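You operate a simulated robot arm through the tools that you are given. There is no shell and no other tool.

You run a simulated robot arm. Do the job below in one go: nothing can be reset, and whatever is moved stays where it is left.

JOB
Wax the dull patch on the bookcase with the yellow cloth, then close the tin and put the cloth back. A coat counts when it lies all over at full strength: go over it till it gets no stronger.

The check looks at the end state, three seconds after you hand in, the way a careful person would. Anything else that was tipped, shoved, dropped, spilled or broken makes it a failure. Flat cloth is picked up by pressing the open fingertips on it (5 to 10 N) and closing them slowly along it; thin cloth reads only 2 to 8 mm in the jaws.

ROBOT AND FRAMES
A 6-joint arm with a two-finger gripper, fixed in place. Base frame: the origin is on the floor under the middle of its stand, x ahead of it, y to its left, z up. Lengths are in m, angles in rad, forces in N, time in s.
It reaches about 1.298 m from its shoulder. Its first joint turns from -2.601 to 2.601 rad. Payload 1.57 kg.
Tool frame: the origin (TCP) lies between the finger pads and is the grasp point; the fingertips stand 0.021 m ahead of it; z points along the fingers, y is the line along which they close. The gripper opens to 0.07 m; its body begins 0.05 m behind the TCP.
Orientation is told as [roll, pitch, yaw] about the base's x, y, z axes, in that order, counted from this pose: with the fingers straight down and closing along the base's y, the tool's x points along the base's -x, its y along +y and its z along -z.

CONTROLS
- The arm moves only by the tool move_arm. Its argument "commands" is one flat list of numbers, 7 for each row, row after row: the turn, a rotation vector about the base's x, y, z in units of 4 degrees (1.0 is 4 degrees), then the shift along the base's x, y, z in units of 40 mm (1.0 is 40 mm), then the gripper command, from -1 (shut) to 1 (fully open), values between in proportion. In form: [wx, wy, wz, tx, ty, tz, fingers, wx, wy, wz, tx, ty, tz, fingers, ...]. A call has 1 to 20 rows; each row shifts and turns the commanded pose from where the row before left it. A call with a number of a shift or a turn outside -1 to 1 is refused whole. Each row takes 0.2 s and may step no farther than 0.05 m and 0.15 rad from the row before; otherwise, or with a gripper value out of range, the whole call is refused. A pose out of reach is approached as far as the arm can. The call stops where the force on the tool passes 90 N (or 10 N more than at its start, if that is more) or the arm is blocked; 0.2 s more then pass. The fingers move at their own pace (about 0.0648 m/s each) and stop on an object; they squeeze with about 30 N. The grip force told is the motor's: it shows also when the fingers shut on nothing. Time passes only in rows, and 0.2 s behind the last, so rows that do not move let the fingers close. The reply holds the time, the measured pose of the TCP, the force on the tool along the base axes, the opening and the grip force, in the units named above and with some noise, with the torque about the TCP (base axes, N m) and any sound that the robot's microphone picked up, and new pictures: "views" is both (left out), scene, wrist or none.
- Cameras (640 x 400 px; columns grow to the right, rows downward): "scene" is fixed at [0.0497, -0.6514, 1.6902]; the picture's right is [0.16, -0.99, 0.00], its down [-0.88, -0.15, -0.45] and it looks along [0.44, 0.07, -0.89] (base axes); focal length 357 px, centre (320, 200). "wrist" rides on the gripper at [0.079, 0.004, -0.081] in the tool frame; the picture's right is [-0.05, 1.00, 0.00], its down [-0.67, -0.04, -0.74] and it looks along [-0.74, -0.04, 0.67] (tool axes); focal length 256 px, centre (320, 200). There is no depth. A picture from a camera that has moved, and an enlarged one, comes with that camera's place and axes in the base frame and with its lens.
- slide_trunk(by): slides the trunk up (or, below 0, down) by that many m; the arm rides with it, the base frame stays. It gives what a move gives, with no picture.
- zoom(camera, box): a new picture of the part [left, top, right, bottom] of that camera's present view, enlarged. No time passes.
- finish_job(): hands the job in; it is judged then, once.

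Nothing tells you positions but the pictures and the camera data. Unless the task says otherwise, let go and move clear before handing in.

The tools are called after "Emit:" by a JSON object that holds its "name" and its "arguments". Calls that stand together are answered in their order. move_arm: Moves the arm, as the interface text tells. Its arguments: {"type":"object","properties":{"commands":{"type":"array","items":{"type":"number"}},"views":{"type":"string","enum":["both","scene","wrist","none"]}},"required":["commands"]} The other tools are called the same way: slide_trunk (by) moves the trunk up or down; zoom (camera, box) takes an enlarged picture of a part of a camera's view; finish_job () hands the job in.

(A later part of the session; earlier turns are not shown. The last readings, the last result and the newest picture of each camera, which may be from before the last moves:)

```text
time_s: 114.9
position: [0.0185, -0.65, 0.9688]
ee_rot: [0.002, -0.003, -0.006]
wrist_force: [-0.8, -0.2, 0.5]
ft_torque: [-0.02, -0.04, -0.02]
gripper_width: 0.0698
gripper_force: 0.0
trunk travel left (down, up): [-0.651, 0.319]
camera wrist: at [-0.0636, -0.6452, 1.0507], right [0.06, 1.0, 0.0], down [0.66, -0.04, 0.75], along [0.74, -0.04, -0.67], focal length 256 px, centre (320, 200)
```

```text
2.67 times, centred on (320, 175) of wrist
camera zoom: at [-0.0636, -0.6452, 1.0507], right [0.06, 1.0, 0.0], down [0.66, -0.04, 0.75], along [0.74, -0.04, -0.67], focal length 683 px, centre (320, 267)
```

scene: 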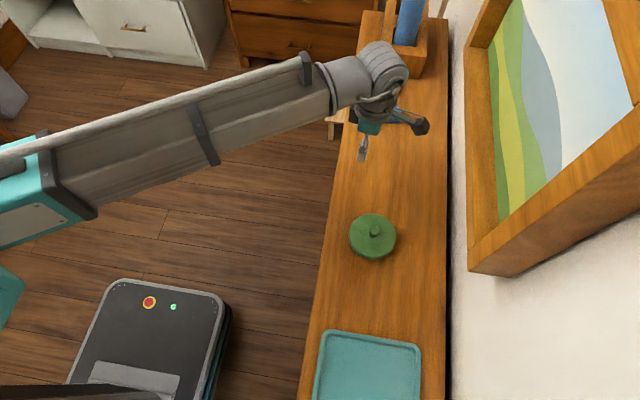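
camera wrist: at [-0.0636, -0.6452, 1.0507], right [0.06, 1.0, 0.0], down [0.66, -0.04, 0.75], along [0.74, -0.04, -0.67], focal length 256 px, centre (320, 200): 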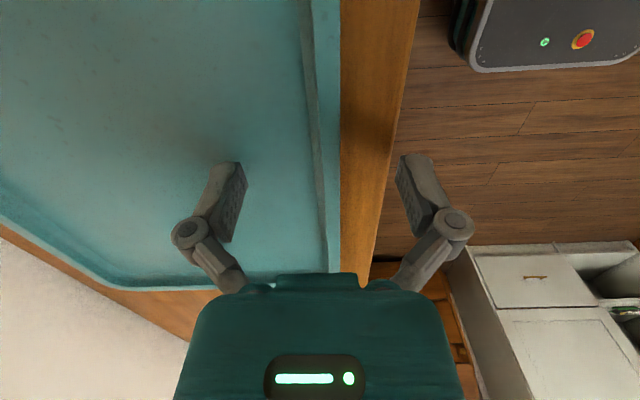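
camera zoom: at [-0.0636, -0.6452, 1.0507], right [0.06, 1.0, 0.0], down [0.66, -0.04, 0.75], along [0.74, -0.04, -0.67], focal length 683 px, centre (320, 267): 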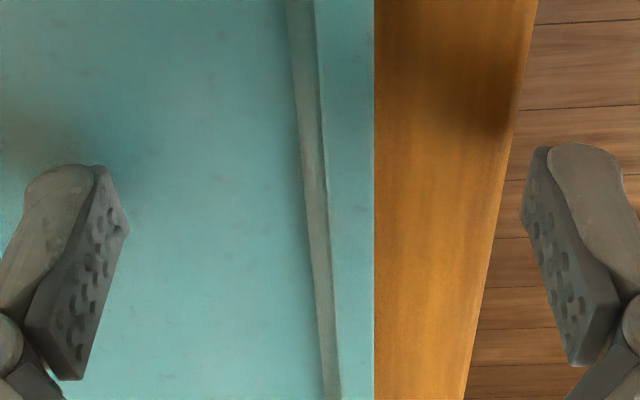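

Emit:
{"name": "slide_trunk", "arguments": {"by": -0.005}}

Emit:
{"name": "slide_trunk", "arguments": {"by": -0.004}}

Emit:
{"name": "zoom", "arguments": {"camera": "wrist", "box": [200, 100, 440, 250]}}

```text
time_s: 115.4
position: [0.017, -0.6492, 0.9653]
ee_rot: [0.003, -0.001, -0.005]
wrist_force: [0.5, -0.3, 0.3]
ft_torque: [0.01, 0.03, 0.01]
gripper_width: 0.0703
gripper_force: 0.0
trunk travel left (down, up): [-0.646, 0.324]
```

```text
time_s: 116.0
position: [0.0185, -0.6491, 0.9618]
ee_rot: [-0.006, -0.004, -0.006]
wrist_force: [0.2, -16.5, 47.7]
ft_torque: [-2.07, 0.1, 0.07]
gripper_width: 0.0705
gripper_force: 0.5
trunk travel left (down, up): [-0.642, 0.328]
```

```text
2.67 times, centred on (320, 175) of wrist
camera zoom: at [-0.0636, -0.6453, 1.0436], right [0.06, 1.0, 0.0], down [0.66, -0.04, 0.75], along [0.75, -0.05, -0.67], focal length 683 px, centre (320, 267)
```

zoom: 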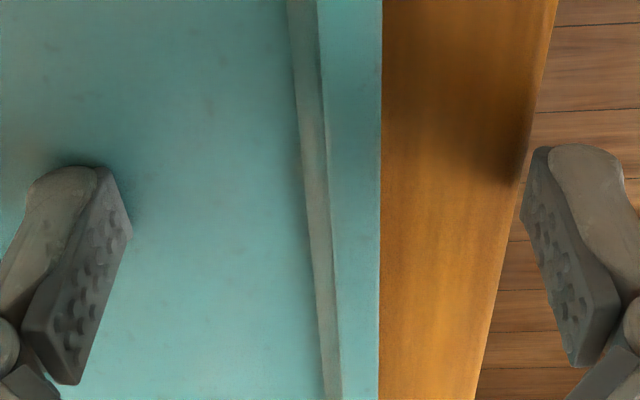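

The inner fingertip touched the tray floor, with its tip at about z 0.942. I'll ease up right away and then close on the rim.

Emit:
{"name": "slide_trunk", "arguments": {"by": 0.005}}

Emit:
{"name": "move_arm", "arguments": {"commands": [0, 0, 0, 0, 0, 0, 0.5, 0, 0, 0, 0, 0, 0, 0.2, 0, 0, 0, 0, 0, 0, 0], "views": "wrist"}}

Emit:
{"name": "zoom", "arguments": {"camera": "wrist", "box": [200, 100, 440, 250]}}

```text
time_s: 116.5
position: [0.0174, -0.6476, 0.965]
ee_rot: [0.007, -0.003, -0.005]
wrist_force: [0.4, 0.0, -1.3]
ft_torque: [0.03, 0.01, -0.03]
gripper_width: 0.07
gripper_force: 0.1
trunk travel left (down, up): [-0.647, 0.323]
```

```text
time_s: 117.3
position: [0.0167, -0.6495, 0.9671]
ee_rot: [-0.002, 0.0, -0.006]
wrist_force: [-0.4, -15.4, 33.4]
ft_torque: [-1.39, 0.07, 0.04]
gripper_width: 0.0626
gripper_force: 21.0
trunk travel left (down, up): [-0.647, 0.323]
camera wrist: at [-0.0636, -0.6455, 1.0478], right [0.06, 1.0, 0.0], down [0.66, -0.04, 0.75], along [0.75, -0.04, -0.67], focal length 256 px, centre (320, 200)
```

wrist: 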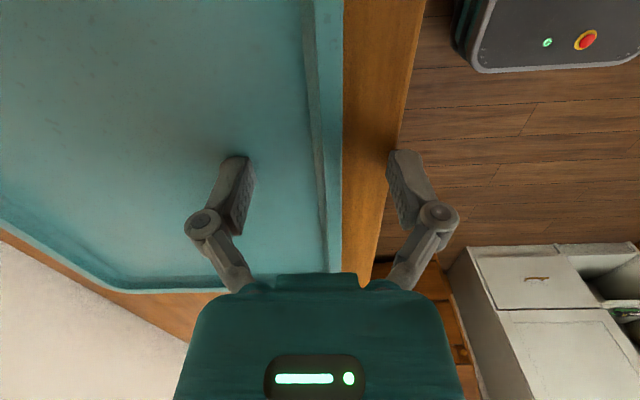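

```text
2.67 times, centred on (320, 175) of wrist
camera zoom: at [-0.0636, -0.6455, 1.0478], right [0.06, 1.0, 0.0], down [0.66, -0.04, 0.75], along [0.75, -0.04, -0.67], focal length 683 px, centre (320, 267)
```

zoom: 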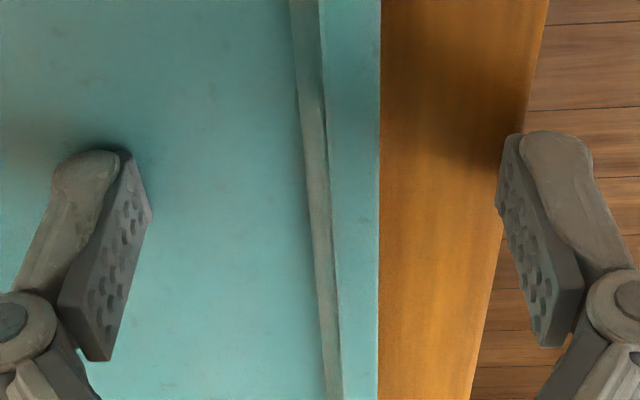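

The fingertips dip lower as they close and pressed on the tray floor. I'll reopen, raise a bit and try again.

Emit:
{"name": "move_arm", "arguments": {"commands": [0, 0, 0, 0, 0, 0, 1, 0, 0, 0, 0, 0, 0, 1], "views": "none"}}

Emit:
{"name": "slide_trunk", "arguments": {"by": 0.008}}

Emit:
{"name": "move_arm", "arguments": {"commands": [0, 0, 0, 0, 0, 0, 0.5, 0, 0, 0, 0, 0, 0, 0.2, 0, 0, 0, 0, 0, 0, 0], "views": "wrist"}}

Emit:
{"name": "zoom", "arguments": {"camera": "wrist", "box": [200, 100, 440, 250]}}

```text
time_s: 117.9
position: [0.0173, -0.6487, 0.965]
ee_rot: [0.004, -0.004, -0.004]
wrist_force: [-0.2, -0.4, 0.1]
ft_torque: [-0.03, -0.03, -0.01]
gripper_width: 0.0704
gripper_force: 0.0
trunk travel left (down, up): [-0.647, 0.323]
```

```text
time_s: 118.5
position: [0.0179, -0.6482, 0.9743]
ee_rot: [0.001, -0.001, -0.005]
wrist_force: [0.1, -0.3, 0.1]
ft_torque: [0.02, -0.01, 0.0]
gripper_width: 0.0701
gripper_force: 0.0
trunk travel left (down, up): [-0.655, 0.315]
```

```text
time_s: 119.3
position: [0.0171, -0.6497, 0.9736]
ee_rot: [0.001, -0.003, -0.004]
wrist_force: [0.1, -3.1, 5.4]
ft_torque: [-0.22, -0.02, 0.01]
gripper_width: 0.0384
gripper_force: 2.9
trunk travel left (down, up): [-0.655, 0.315]
camera wrist: at [-0.0636, -0.6454, 1.0548], right [0.06, 1.0, 0.0], down [0.66, -0.04, 0.75], along [0.74, -0.04, -0.67], focal length 256 px, centre (320, 200)
```

wrist: 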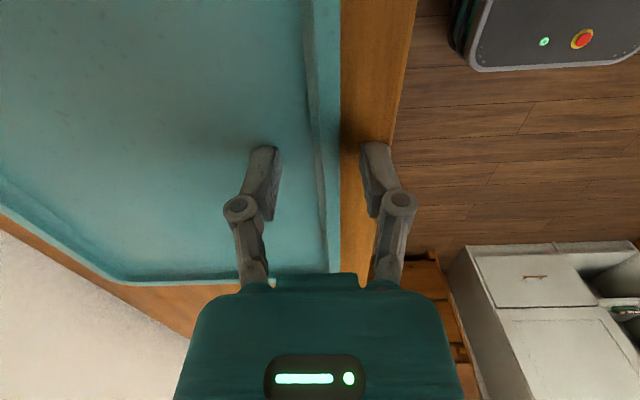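

```text
2.67 times, centred on (320, 175) of wrist
camera zoom: at [-0.0636, -0.6454, 1.0548], right [0.06, 1.0, 0.0], down [0.66, -0.04, 0.75], along [0.74, -0.04, -0.67], focal length 683 px, centre (320, 267)
```

zoom: 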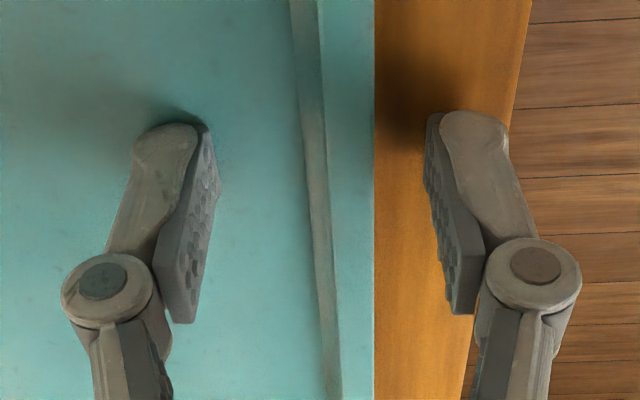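

Emit:
{"name": "slide_trunk", "arguments": {"by": 0.01}}

Emit:
{"name": "move_arm", "arguments": {"commands": [0, 0, 0, 0, 0.12, 0, 0, 0, 0, 0, 0, 0, 0, -0.2, 0, 0, 0, 0, 0, 0, -0.4, 0, 0, 0, 0, 0, 0, -0.55], "views": "wrist"}}

Emit:
{"name": "zoom", "arguments": {"camera": "wrist", "box": [200, 100, 440, 250]}}

```text
time_s: 119.8
position: [0.0169, -0.6489, 0.984]
ee_rot: [0.005, -0.002, -0.006]
wrist_force: [0.5, 0.2, -0.5]
ft_torque: [-0.01, -0.03, 0.01]
gripper_width: 0.0351
gripper_force: 0.0
trunk travel left (down, up): [-0.665, 0.305]
```

```text
time_s: 120.8
position: [0.0174, -0.6446, 0.9839]
ee_rot: [0.001, -0.002, -0.004]
wrist_force: [0.3, 0.4, 0.2]
ft_torque: [-0.02, -0.02, -0.05]
gripper_width: 0.0156
gripper_force: 0.0
trunk travel left (down, up): [-0.665, 0.305]
camera wrist: at [-0.0631, -0.6405, 1.0646], right [0.06, 1.0, 0.0], down [0.66, -0.04, 0.75], along [0.75, -0.04, -0.67], focal length 256 px, centre (320, 200)
```

wrist: 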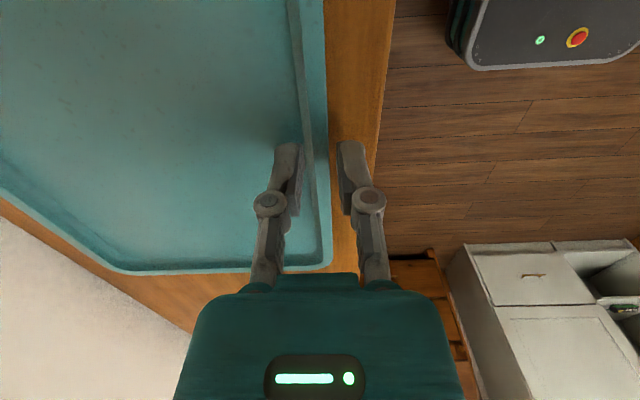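

```text
2.67 times, centred on (320, 175) of wrist
camera zoom: at [-0.0631, -0.6405, 1.0646], right [0.06, 1.0, 0.0], down [0.66, -0.04, 0.75], along [0.75, -0.04, -0.67], focal length 683 px, centre (320, 267)
```

zoom: 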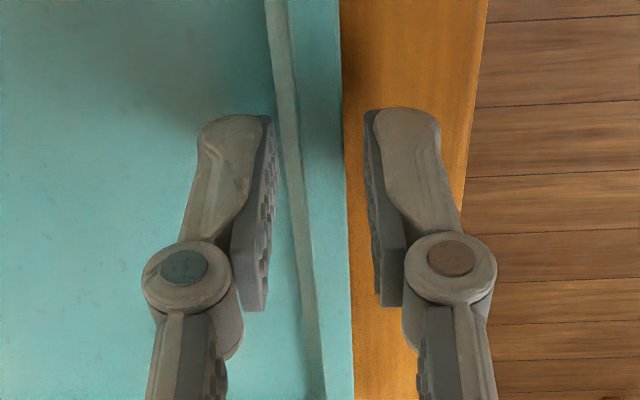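

The fingers straddle the rim. I'll close on it now.

Emit:
{"name": "move_arm", "arguments": {"commands": [0, 0, 0, 0, 0, 0, -0.7, 0, 0, 0, 0, 0, 0, -0.85, 0, 0, 0, 0, 0, 0, -1, 0, 0, 0, 0, 0, 0, -1], "views": "wrist"}}

Emit:
{"name": "zoom", "arguments": {"camera": "wrist", "box": [200, 100, 440, 250]}}

```text
time_s: 121.8
position: [0.0177, -0.6435, 0.9834]
ee_rot: [0.003, -0.001, -0.006]
wrist_force: [-0.3, 6.1, -6.6]
ft_torque: [0.13, -0.05, 0.25]
gripper_width: 0.008
gripper_force: 32.2
trunk travel left (down, up): [-0.665, 0.305]
camera wrist: at [-0.0631, -0.6401, 1.0646], right [0.06, 1.0, 0.0], down [0.66, -0.04, 0.75], along [0.75, -0.04, -0.67], focal length 256 px, centre (320, 200)
```

wrist: 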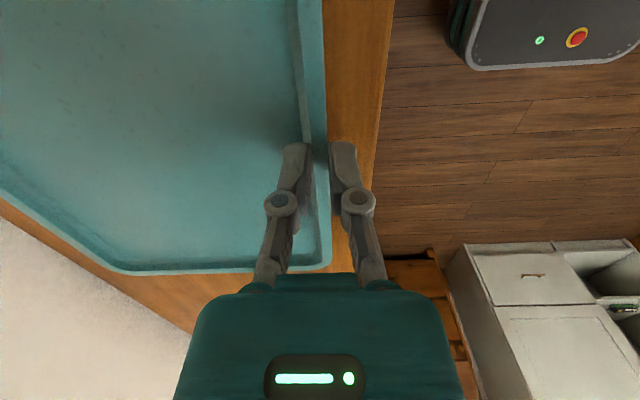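

```text
2.67 times, centred on (320, 175) of wrist
camera zoom: at [-0.0631, -0.6401, 1.0646], right [0.06, 1.0, 0.0], down [0.66, -0.04, 0.75], along [0.75, -0.04, -0.67], focal length 683 px, centre (320, 267)
```

zoom: 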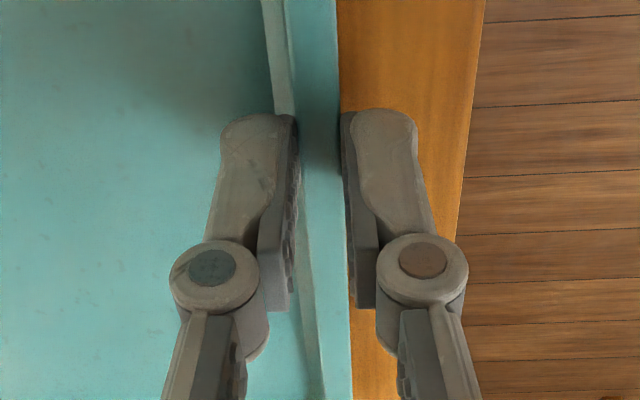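

The rim is gripped at 8 mm with 32 N. I'll lift a little to see how the tray behaves.

Emit:
{"name": "slide_trunk", "arguments": {"by": 0.02}}

Emit:
{"name": "move_arm", "arguments": {"commands": [0, 0, 0, 0, 0, 0, -1]}}

```text
time_s: 122.5
position: [0.0163, -0.6448, 1.0031]
ee_rot: [0.002, -0.002, -0.006]
wrist_force: [0.1, 0.2, -0.2]
ft_torque: [-0.03, -0.03, 0.0]
gripper_width: 0.0001
gripper_force: 28.4
trunk travel left (down, up): [-0.685, 0.285]
```

```text
time_s: 122.9
position: [0.0181, -0.6453, 1.0039]
ee_rot: [0.001, -0.002, -0.004]
wrist_force: [-0.6, -0.2, 0.2]
ft_torque: [-0.03, 0.02, -0.01]
gripper_width: 0.0001
gripper_force: 28.9
trunk travel left (down, up): [-0.685, 0.285]
camera wrist: at [-0.0631, -0.6406, 1.0846], right [0.06, 1.0, 0.0], down [0.66, -0.04, 0.75], along [0.75, -0.04, -0.67], focal length 256 px, centre (320, 200)
```

scene: 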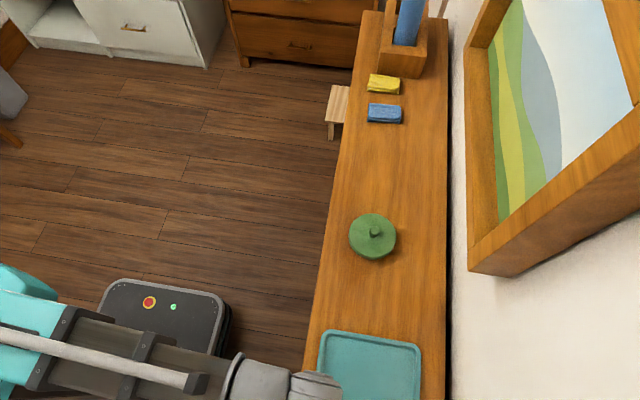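
wrist: 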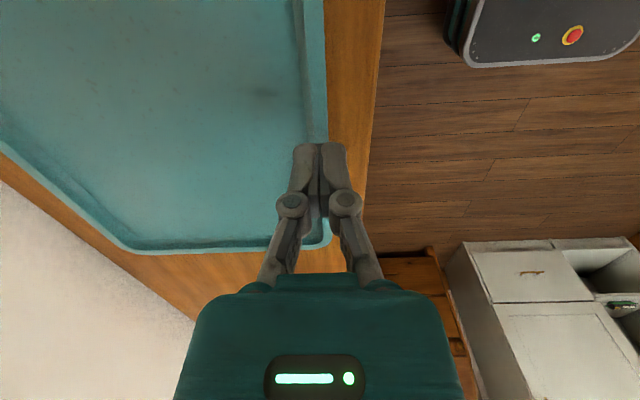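

The grip slipped off the sloped rim and the tray didn't move. Before going further with it, I'll compare small colour samples across the top in the fixed camera to find any desaturated zone.

Emit:
{"name": "zoom", "arguments": {"camera": "scene", "box": [330, 130, 450, 137]}}

Emit:
{"name": "zoom", "arguments": {"camera": "scene", "box": [370, 100, 390, 330]}}

Emit:
{"name": "zoom", "arguments": {"camera": "scene", "box": [405, 100, 445, 330]}}

```text
5.33 times, centred on (390, 134) of scene
camera zoom: at [0.0497, -0.6514, 1.6902], right [0.16, -0.99, 0.0], down [-0.88, -0.15, -0.45], along [0.44, 0.07, -0.89], focal length 1904 px, centre (-53, 555)
```

zoom: 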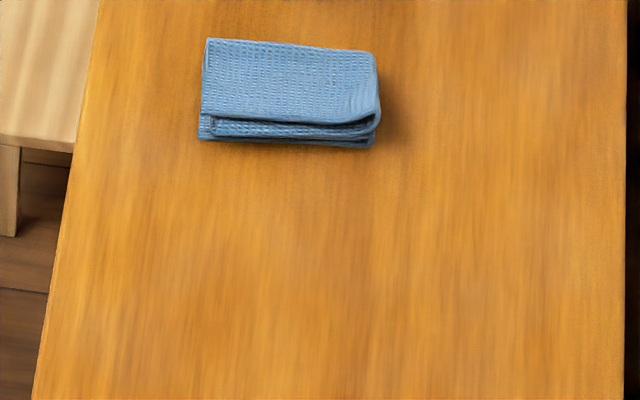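

```text
1.74 times, centred on (380, 215) of scene
camera zoom: at [0.0497, -0.6514, 1.6902], right [0.16, -0.99, 0.0], down [-0.88, -0.15, -0.45], along [0.44, 0.07, -0.89], focal length 621 px, centre (216, 174)
```

zoom: 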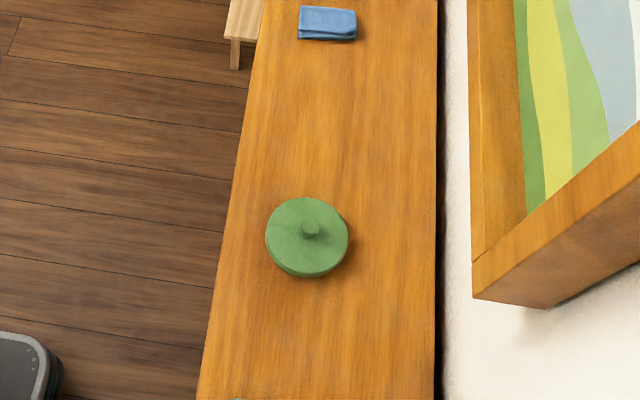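

```text
1.74 times, centred on (425, 215) of scene
camera zoom: at [0.0497, -0.6514, 1.6902], right [0.16, -0.99, 0.0], down [-0.88, -0.15, -0.45], along [0.44, 0.07, -0.89], focal length 621 px, centre (137, 174)
```

zoom: 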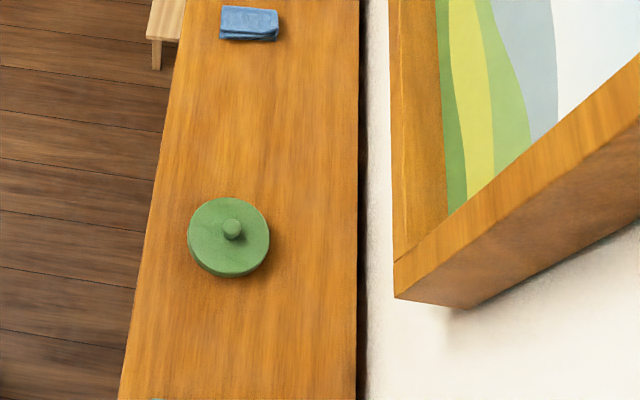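

The top has the same tone everywhere, so the tray stays the prime suspect. I'll grip its rim again, slightly deeper, and drag it flat along +x a short way without lifting.

Emit:
{"name": "move_arm", "arguments": {"commands": [0, 0, 0, 0, 0, 0, -0.5, 0, 0, 0, 0, 0, 0, -0.5], "views": "none"}}

Emit:
{"name": "slide_trunk", "arguments": {"by": -0.022}}

Emit:
{"name": "move_arm", "arguments": {"commands": [0, 0, 0, 0, 0, 0, -0.7, 0, 0, 0, 0, 0, 0, -0.85, 0, 0, 0, 0, 0, 0, -1, 0, 0, 0, 0, 0, 0, -1], "views": "wrist"}}

```text
time_s: 123.5
position: [0.0175, -0.6443, 1.0037]
ee_rot: [0.001, -0.001, -0.005]
wrist_force: [0.9, -0.3, 0.3]
ft_torque: [-0.02, -0.01, -0.01]
gripper_width: 0.0172
gripper_force: 0.0
trunk travel left (down, up): [-0.685, 0.285]
```

```text
time_s: 124.2
position: [0.0167, -0.6444, 0.9809]
ee_rot: [0.003, -0.001, -0.006]
wrist_force: [-0.3, -0.7, 0.1]
ft_torque: [0.02, -0.02, 0.02]
gripper_width: 0.0174
gripper_force: 0.0
trunk travel left (down, up): [-0.663, 0.307]
```

```text
time_s: 125.2
position: [0.0183, -0.6441, 0.9813]
ee_rot: [0.002, -0.003, -0.006]
wrist_force: [-0.5, 6.4, -5.3]
ft_torque: [0.1, 0.03, 0.42]
gripper_width: 0.0083
gripper_force: 32.5
trunk travel left (down, up): [-0.663, 0.307]
camera wrist: at [-0.0631, -0.6401, 1.0627], right [0.06, 1.0, 0.0], down [0.66, -0.04, 0.75], along [0.74, -0.04, -0.67], focal length 256 px, centre (320, 200)
```

wrist: 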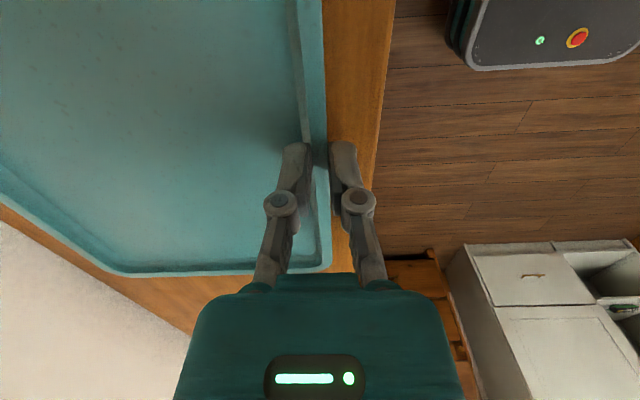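

Emit:
{"name": "move_arm", "arguments": {"commands": [0, 0, 0, 0.1, 0, 0, -1, 0, 0, 0, 0.1, 0, 0, -1], "views": "wrist"}}

```text
time_s: 125.8
position: [0.0167, -0.6434, 0.9817]
ee_rot: [0.001, 0.004, -0.008]
wrist_force: [-45.8, 5.4, -8.3]
ft_torque: [0.18, 0.18, 0.52]
gripper_width: 0.0081
gripper_force: 31.8
trunk travel left (down, up): [-0.663, 0.307]
camera wrist: at [-0.0623, -0.6397, 1.0633], right [0.06, 1.0, 0.0], down [0.67, -0.04, 0.74], along [0.74, -0.04, -0.67], focal length 256 px, centre (320, 200)
```

wrist: 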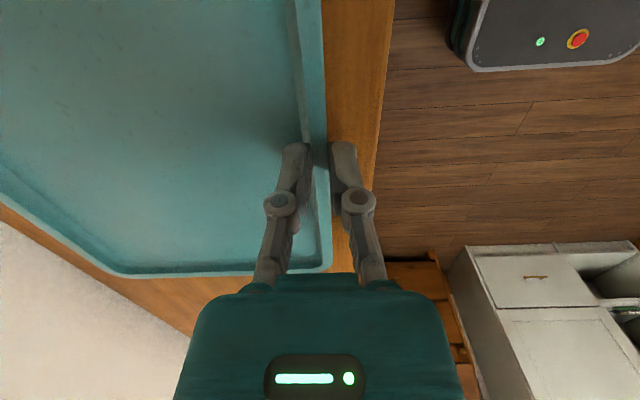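

The tray did not budge under 46 N. It is fixed, so the patch cannot be under it. I'll release it gently and keep searching.

Emit:
{"name": "move_arm", "arguments": {"commands": [0, 0, 0, -0.2, 0, 0, -1, 0, 0, 0, 0, 0, 0, -0.5, 0, 0, 0, 0, 0, 0, -0.5], "views": "none"}}

Emit:
{"name": "slide_trunk", "arguments": {"by": 0.12}}

Emit:
{"name": "move_arm", "arguments": {"commands": [0, 0, 0, 0, 0, 0, 1, 0, 0, 0, 0, 0, 0, 1]}}

```text
time_s: 126.6
position: [0.0179, -0.6442, 0.9819]
ee_rot: [0.001, -0.004, -0.006]
wrist_force: [-0.6, -0.4, -0.1]
ft_torque: [-0.01, -0.02, 0.0]
gripper_width: 0.0178
gripper_force: 0.1
trunk travel left (down, up): [-0.663, 0.307]
```

```text
time_s: 128.1
position: [0.0185, -0.6437, 1.1022]
ee_rot: [0.001, -0.003, -0.006]
wrist_force: [-0.2, -0.4, -0.5]
ft_torque: [-0.03, 0.0, 0.0]
gripper_width: 0.0175
gripper_force: 0.1
trunk travel left (down, up): [-0.783, 0.187]
```

```text
time_s: 128.7
position: [0.0171, -0.6435, 1.1012]
ee_rot: [0.001, -0.001, -0.004]
wrist_force: [-0.7, -0.2, 0.2]
ft_torque: [0.02, -0.02, 0.03]
gripper_width: 0.0693
gripper_force: 0.0
trunk travel left (down, up): [-0.783, 0.187]
camera wrist: at [-0.0631, -0.6397, 1.1826], right [0.06, 1.0, 0.0], down [0.66, -0.04, 0.75], along [0.75, -0.04, -0.67], focal length 256 px, centre (320, 200)
```

scene: 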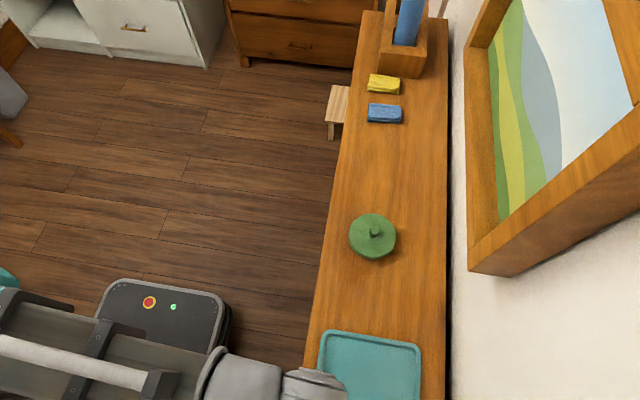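
wrist: 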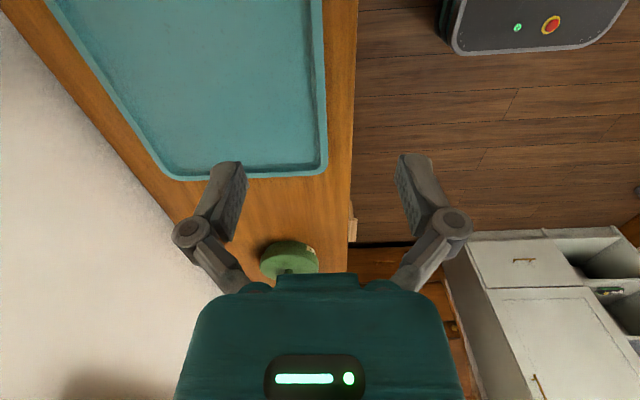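

The tray and everything else are undisturbed. A likely spot is the middle shelf, in the free space between the standing tubes and the bookend, so I'll look at that shelf closely.

Emit:
{"name": "move_arm", "arguments": {"commands": [0, 0, -1, 0.4, 0.25, 0, 1, 0, 0, -1, 0.4, 0.25, 0, 1, 0, 0, -1, 0.4, 0.25, 0, 1, 0, 0, -1, 0.4, 0.25, 0, 1, 0, 0, -1, 0.4, 0.25, 0, 1, 0, 0, -1, 0.4, 0.25, 0, 1, 0, 0, -1, 0.4, 0.25, 0, 1, 0, 0, -1, 0.4, 0.25, 0, 1, 0, 0, -1, 0.4, 0.25, 0, 1, 0, 0, -1, 0.4, 0.25, 0, 1, 0, 0, -1, 0.4, 0.25, 0, 1, 0, 0, -1, 0.4, 0.25, 0, 1, 0, 0, -1, 0.4, 0.25, 0, 1, 0, 0, -1, 0.4, 0.25, 0, 1, 0, 0, -1, 0.4, 0.25, 0, 1, 0, 0, -1, 0.4, 0.25, 0, 1, 0, 0, -1, 0.4, 0.25, 0, 1, 0, 0, -1, 0.4, 0.25, 0, 1, 0, 0, -1, 0.4, 0.25, 0, 1, 0, 0, -1, 0.4, 0.25, 0, 1], "views": "none"}}

Emit:
{"name": "slide_trunk", "arguments": {"by": -0.28}}

Emit:
{"name": "move_arm", "arguments": {"commands": [0, 0, -1, 0, 0, 0, 1, 0, 0, -1, 0, 0, 0, 1]}}

```text
time_s: 132.9
position: [0.3379, -0.4449, 1.1019]
ee_rot: [0.002, -0.001, -1.404]
wrist_force: [0.2, 0.2, 0.7]
ft_torque: [-0.04, 0.0, -0.03]
gripper_width: 0.0698
gripper_force: 0.1
trunk travel left (down, up): [-0.783, 0.187]
```

```text
time_s: 135.7
position: [0.3369, -0.4449, 0.8214]
ee_rot: [0.002, -0.002, -1.402]
wrist_force: [0.2, -0.4, 0.8]
ft_torque: [-0.01, 0.0, 0.02]
gripper_width: 0.0701
gripper_force: 0.1
trunk travel left (down, up): [-0.503, 0.467]
```

```text
time_s: 136.3
position: [0.3373, -0.4449, 0.8221]
ee_rot: [0.002, -0.003, -1.542]
wrist_force: [-0.6, 0.5, -0.4]
ft_torque: [0.01, 0.02, 0.01]
gripper_width: 0.0696
gripper_force: 0.0
trunk travel left (down, up): [-0.503, 0.467]
camera wrist: at [0.338, -0.3663, 0.9027], right [1.0, -0.02, 0.0], down [-0.02, -0.67, 0.75], along [-0.02, -0.75, -0.67], focal length 256 px, centre (320, 200)
```

scene: 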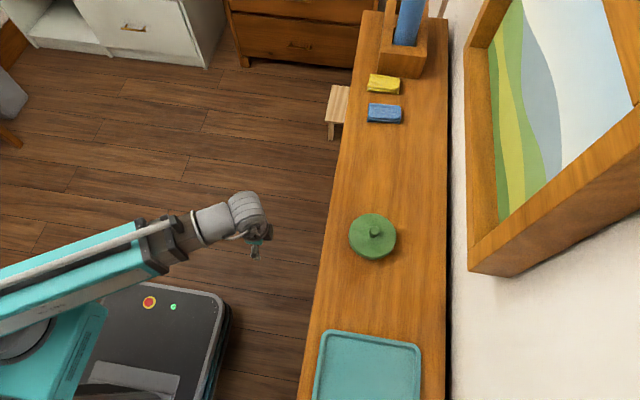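
wrist: 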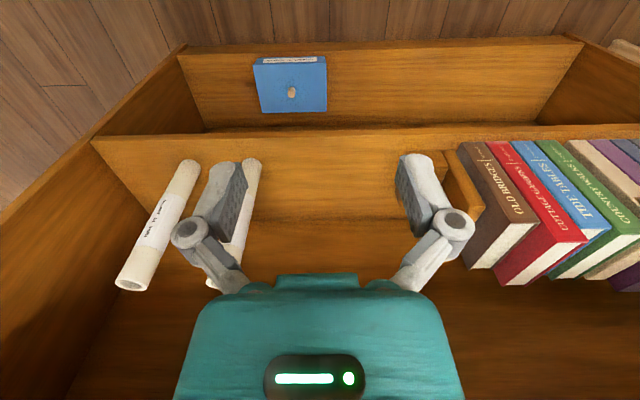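

Emit:
{"name": "zoom", "arguments": {"camera": "wrist", "box": [230, 120, 430, 270]}}

Emit:
{"name": "zoom", "arguments": {"camera": "wrist", "box": [80, 120, 270, 300]}}

Emit:
{"name": "zoom", "arguments": {"camera": "wrist", "box": [170, 30, 590, 140]}}

Emit:
{"name": "zoom", "arguments": {"camera": "wrist", "box": [320, 40, 580, 140]}}

```text
2.67 times, centred on (330, 195) of wrist
camera zoom: at [0.338, -0.3663, 0.9027], right [1.0, -0.02, 0.0], down [-0.02, -0.67, 0.75], along [-0.02, -0.75, -0.67], focal length 683 px, centre (293, 213)
```

zoom: 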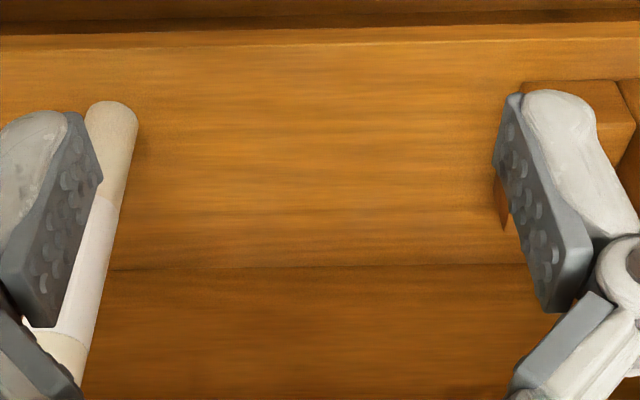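

```text
2.22 times, centred on (175, 210) of wrist
camera zoom: at [0.338, -0.3663, 0.9027], right [1.0, -0.02, 0.0], down [-0.02, -0.67, 0.75], along [-0.02, -0.75, -0.67], focal length 569 px, centre (642, 178)
```

zoom: 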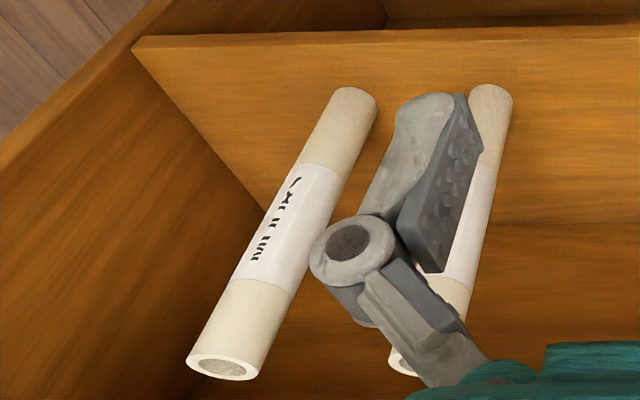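

```text
1.52 times, centred on (380, 85) of wrist
camera zoom: at [0.338, -0.3663, 0.9027], right [1.0, -0.02, 0.0], down [-0.02, -0.67, 0.75], along [-0.02, -0.75, -0.67], focal length 390 px, centre (229, 375)
```

zoom: 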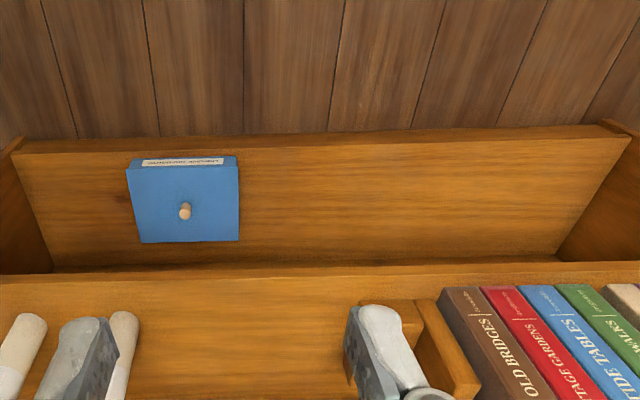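

```text
2.46 times, centred on (450, 90) of wrist
camera zoom: at [0.338, -0.3663, 0.9027], right [1.0, -0.02, 0.0], down [-0.02, -0.67, 0.75], along [-0.02, -0.75, -0.67], focal length 630 px, centre (0, 471)
```

zoom: 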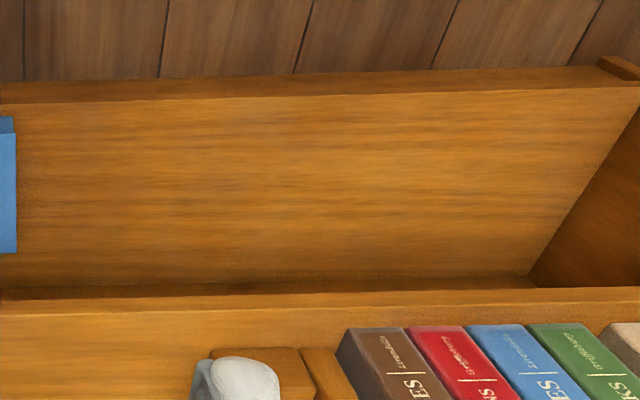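

The middle shelf looks even too. I'll compare fine, equally sized tiles of the top in the fixed camera, looking for a greyish film.

Emit:
{"name": "zoom", "arguments": {"camera": "scene", "box": [345, 128, 393, 158]}}

Emit:
{"name": "zoom", "arguments": {"camera": "scene", "box": [393, 128, 441, 158]}}

Emit:
{"name": "zoom", "arguments": {"camera": "scene", "box": [345, 158, 393, 188]}}

Emit:
{"name": "zoom", "arguments": {"camera": "scene", "box": [393, 158, 441, 188]}}

Emit:
{"name": "zoom", "arguments": {"camera": "scene", "box": [393, 188, 441, 218]}}

Emit:
{"name": "zoom", "arguments": {"camera": "scene", "box": [393, 260, 441, 290]}}

Emit:
{"name": "zoom", "arguments": {"camera": "scene", "box": [330, 270, 378, 300]}}

Emit:
{"name": "zoom", "arguments": {"camera": "scene", "box": [330, 300, 378, 330]}}

```text
13.33 times, centred on (369, 143) of scene
camera zoom: at [0.0497, -0.6514, 1.6902], right [0.16, -0.99, 0.0], down [-0.88, -0.15, -0.45], along [0.44, 0.07, -0.89], focal length 4759 px, centre (-333, 960)
```

zoom: 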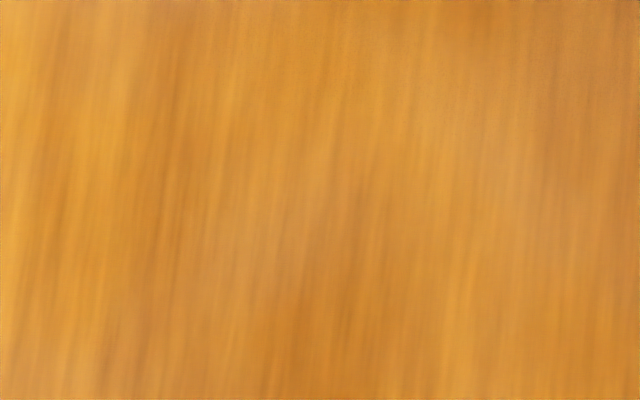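

```text
13.33 times, centred on (417, 143) of scene
camera zoom: at [0.0497, -0.6514, 1.6902], right [0.16, -0.99, 0.0], down [-0.88, -0.15, -0.45], along [0.44, 0.07, -0.89], focal length 4759 px, centre (-973, 960)
```

zoom: 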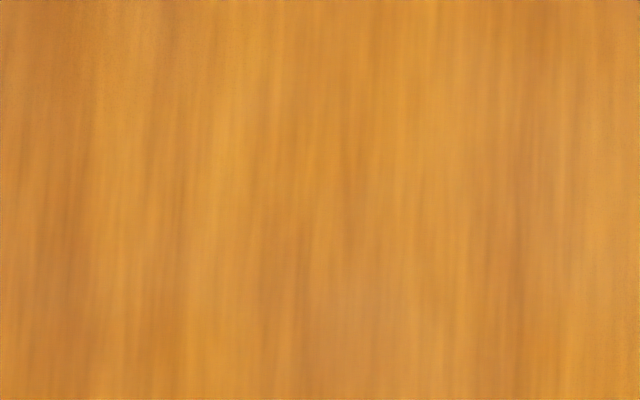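

```text
13.33 times, centred on (369, 173) of scene
camera zoom: at [0.0497, -0.6514, 1.6902], right [0.16, -0.99, 0.0], down [-0.88, -0.15, -0.45], along [0.44, 0.07, -0.89], focal length 4759 px, centre (-333, 560)
```

zoom: 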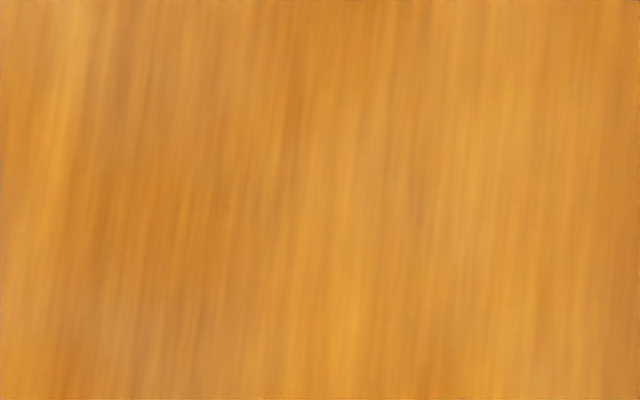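

```text
13.33 times, centred on (417, 173) of scene
camera zoom: at [0.0497, -0.6514, 1.6902], right [0.16, -0.99, 0.0], down [-0.88, -0.15, -0.45], along [0.44, 0.07, -0.89], focal length 4759 px, centre (-973, 560)
```

zoom: 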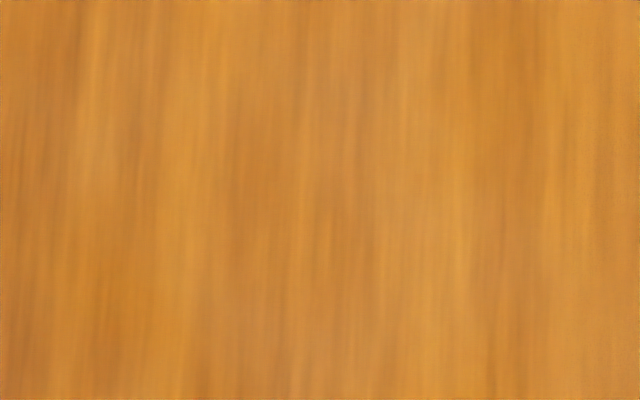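

```text
13.33 times, centred on (417, 203) of scene
camera zoom: at [0.0497, -0.6514, 1.6902], right [0.16, -0.99, 0.0], down [-0.88, -0.15, -0.45], along [0.44, 0.07, -0.89], focal length 4759 px, centre (-973, 160)
```

zoom: 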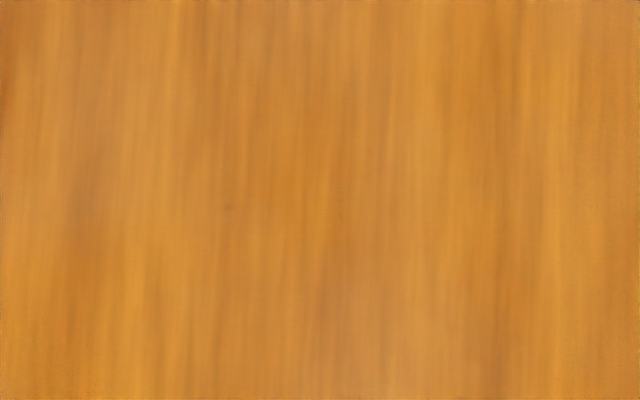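

```text
13.33 times, centred on (417, 275) of scene
camera zoom: at [0.0497, -0.6514, 1.6902], right [0.16, -0.99, 0.0], down [-0.88, -0.15, -0.45], along [0.44, 0.07, -0.89], focal length 4759 px, centre (-973, -800)
```

zoom: 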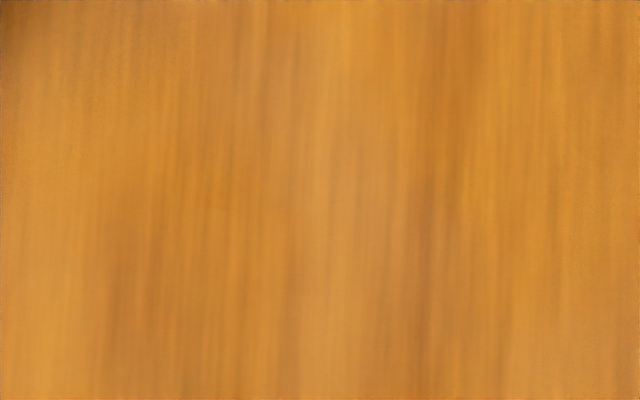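

```text
13.33 times, centred on (354, 285) of scene
camera zoom: at [0.0497, -0.6514, 1.6902], right [0.16, -0.99, 0.0], down [-0.88, -0.15, -0.45], along [0.44, 0.07, -0.89], focal length 4759 px, centre (-133, -933)
```

zoom: 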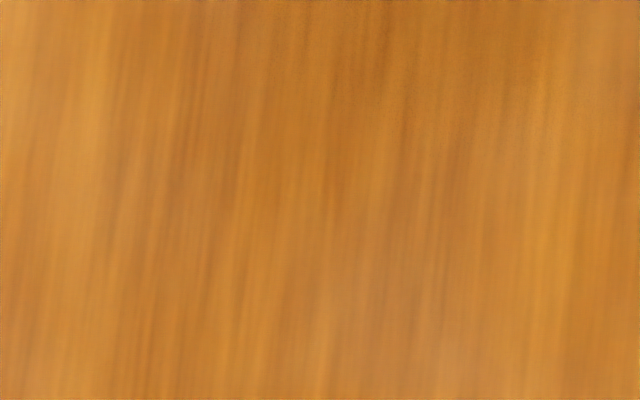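

```text
13.33 times, centred on (354, 315) of scene
camera zoom: at [0.0497, -0.6514, 1.6902], right [0.16, -0.99, 0.0], down [-0.88, -0.15, -0.45], along [0.44, 0.07, -0.89], focal length 4759 px, centre (-133, -1333)
```

zoom: 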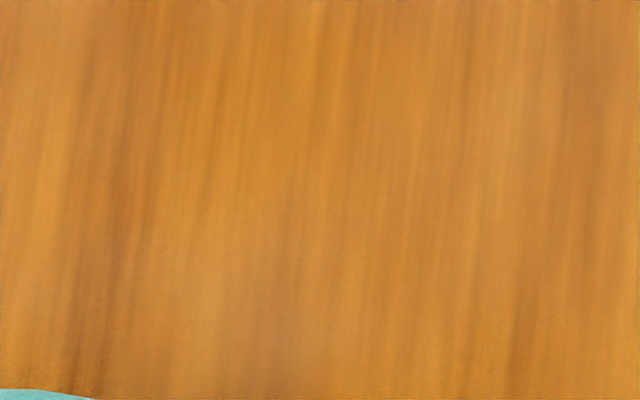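

Emit:
{"name": "zoom", "arguments": {"camera": "wrist", "box": [0, 130, 180, 400]}}

Emit:
{"name": "zoom", "arguments": {"camera": "wrist", "box": [430, 230, 640, 400]}}

Emit:
{"name": "zoom", "arguments": {"camera": "wrist", "box": [60, 200, 220, 400]}}

```text
1.48 times, centred on (90, 265) of wrist
camera zoom: at [0.338, -0.3663, 0.9027], right [1.0, -0.02, 0.0], down [-0.02, -0.67, 0.75], along [-0.02, -0.75, -0.67], focal length 379 px, centre (661, 104)
```

zoom: 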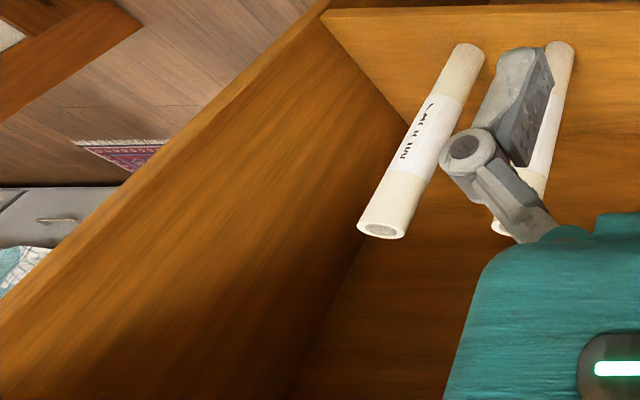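

```text
2.35 times, centred on (535, 315) of wrist
camera zoom: at [0.338, -0.3663, 0.9027], right [1.0, -0.02, 0.0], down [-0.02, -0.67, 0.75], along [-0.02, -0.75, -0.67], focal length 602 px, centre (-186, -71)
```

zoom: 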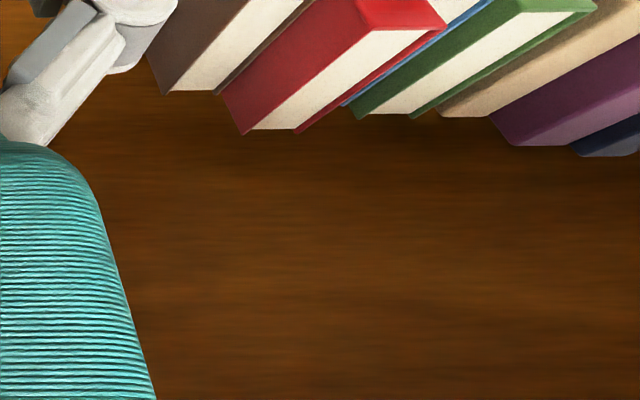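

```text
2.00 times, centred on (140, 300) of wrist
camera zoom: at [0.338, -0.3663, 0.9027], right [1.0, -0.02, 0.0], down [-0.02, -0.67, 0.75], along [-0.02, -0.75, -0.67], focal length 512 px, centre (680, 0)
```

zoom: 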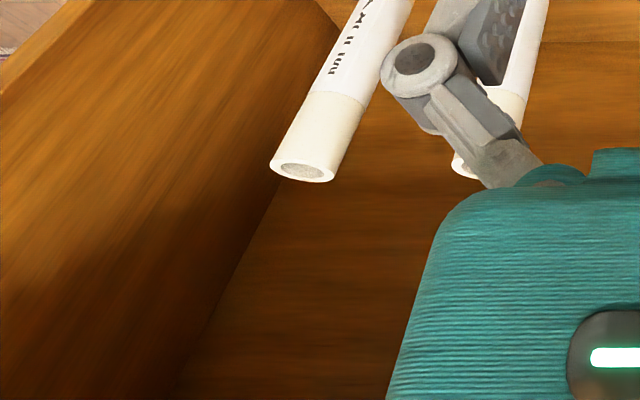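

These are only ordinary shadows. Light comes from +x and +y above, so I'll look at the middle of the top toward the light from the (-x, -y) side, where a lack of gloss would show.

Emit:
{"name": "slide_trunk", "arguments": {"by": 0.38}}

Emit:
{"name": "move_arm", "arguments": {"commands": [0, 0, 1, 0.05, -0.25, 0, 1, 0, 0, 1, 0.05, -0.25, 0, 1, 0, 0, 1, 0.05, -0.25, 0, 1, 0, 0, 1, 0.05, -0.25, 0, 1, 0, 0, 1, 0.05, -0.25, 0, 1, 0, 0, 1, 0.05, -0.25, 0, 1, 0, 0, 1, 0.05, -0.25, 0, 1, 0, 0, 1, 0.05, -0.25, 0, 1, 0, 0, 1, 0.05, -0.25, 0, 1, 0, 0, 1, 0.05, -0.25, 0, 1, 0, 0, 1, 0.05, -0.25, 0, 1, 0, 0, 1, 0.05, -0.25, 0, 1, 0, 0, 1, 0.05, -0.25, 0, 1, 0, 0, 1, 0.05, -0.25, 0, 1, 0, 0, 1, 0.05, -0.25, 0, 1, 0, 0, 1, 0.05, -0.25, 0, 1, 0, 0, 1, 0.05, -0.25, 0, 1, 0, 0, 1, 0.05, -0.25, 0, 1, 0, 0, 1, 0.05, -0.25, 0, 1, 0, 0, 1, 0.05, -0.25, 0, 1], "views": "wrist"}}

Emit:
{"name": "move_arm", "arguments": {"commands": [0, 0, 1, 0, 0, 0, 1, 0, 0, 1, 0, 0, 0, 1, 0, 0, 1, 0, 0, 0, 1, 0, 0, 1, 0, 0, 0, 1, 0, 0, 1, 0, 0, 0, 1, 0, 0, 1, 0, 0, 0, 1, 0, 0, 1, 0, 0, 0, 1, 0, 0, 1, 0, 0, 0, 1, 0, 0, 1, 0, 0, 0, 1, 0, 0, 1, 0, 0, 0, 1, 0, 0, 1, 0, 0, 0, 1, 0, 0, 1, 0, 0, 0, 1, 0, 0, 1, 0, 0, 0, 1], "views": "wrist"}}

```text
time_s: 140.0
position: [0.3376, -0.445, 1.203]
ee_rot: [0.002, -0.001, -1.541]
wrist_force: [-0.1, -0.3, -0.9]
ft_torque: [0.01, 0.02, 0.0]
gripper_width: 0.0699
gripper_force: 0.0
trunk travel left (down, up): [-0.883, 0.087]
```

```text
time_s: 144.2
position: [0.3784, -0.6459, 1.2012]
ee_rot: [0.004, -0.002, -0.143]
wrist_force: [0.8, 0.1, -0.4]
ft_torque: [0.01, 0.0, -0.02]
gripper_width: 0.0699
gripper_force: 0.0
trunk travel left (down, up): [-0.883, 0.087]
camera wrist: at [0.2987, -0.6312, 1.2826], right [0.2, 0.98, 0.0], down [0.65, -0.13, 0.75], along [0.73, -0.14, -0.67], focal length 256 px, centre (320, 200)
```

wrist: 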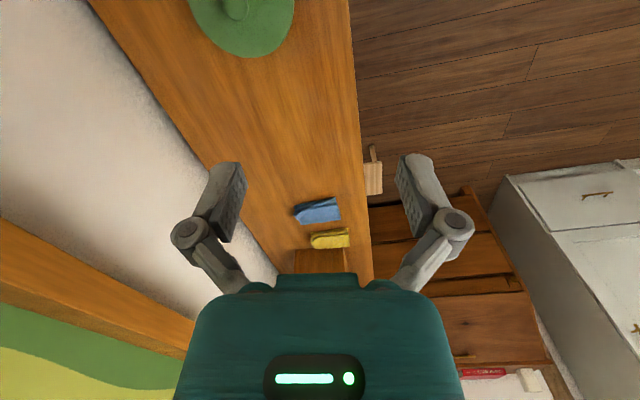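

```text
time_s: 147.0
position: [0.3769, -0.6457, 1.2016]
ee_rot: [0.0, -0.002, 0.765]
wrist_force: [-0.4, -0.4, -0.2]
ft_torque: [-0.02, -0.04, 0.02]
gripper_width: 0.07
gripper_force: 0.1
trunk travel left (down, up): [-0.883, 0.087]
camera wrist: at [0.3158, -0.6985, 1.2827], right [-0.65, 0.76, 0.0], down [0.51, 0.43, 0.75], along [0.56, 0.49, -0.67], focal length 256 px, centre (320, 200)
```

wrist: 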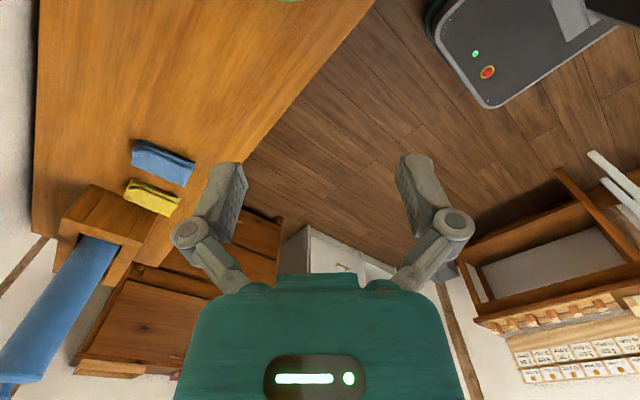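

Emit:
{"name": "zoom", "arguments": {"camera": "wrist", "box": [30, 0, 380, 215]}}

Emit:
{"name": "zoom", "arguments": {"camera": "wrist", "box": [30, 0, 230, 125]}}

Emit:
{"name": "zoom", "arguments": {"camera": "wrist", "box": [470, 180, 640, 390]}}

```text
1.83 times, centred on (205, 108) of wrist
camera zoom: at [0.3158, -0.6985, 1.2827], right [-0.65, 0.76, 0.0], down [0.51, 0.43, 0.75], along [0.56, 0.49, -0.67], focal length 468 px, centre (530, 369)
```

zoom: 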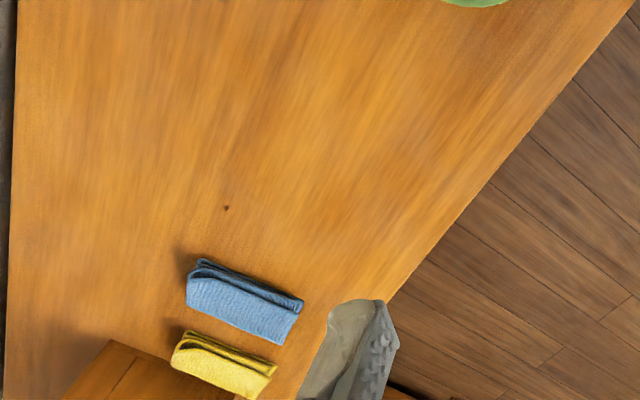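

```text
3.20 times, centred on (130, 62) of wrist
camera zoom: at [0.3158, -0.6985, 1.2827], right [-0.65, 0.76, 0.0], down [0.51, 0.43, 0.75], along [0.56, 0.49, -0.67], focal length 819 px, centre (928, 640)
```

zoom: 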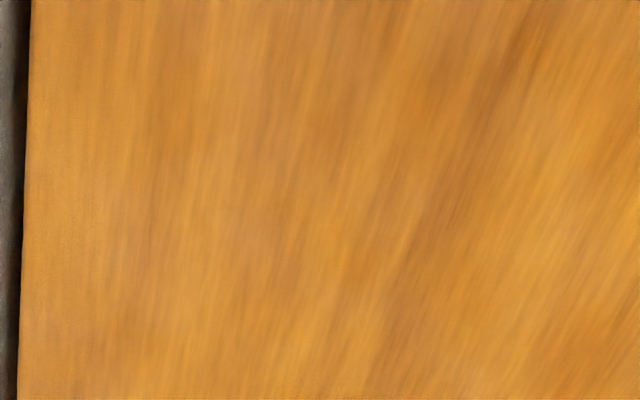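

```text
1.90 times, centred on (555, 285) of wrist
camera zoom: at [0.3158, -0.6985, 1.2827], right [-0.65, 0.76, 0.0], down [0.51, 0.43, 0.75], along [0.56, 0.49, -0.67], focal length 488 px, centre (-128, 38)
```

zoom: 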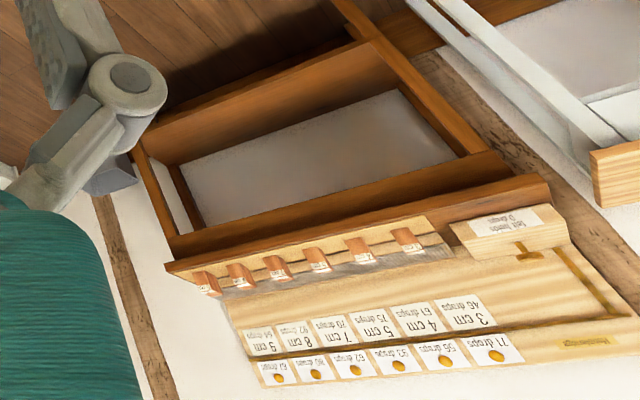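

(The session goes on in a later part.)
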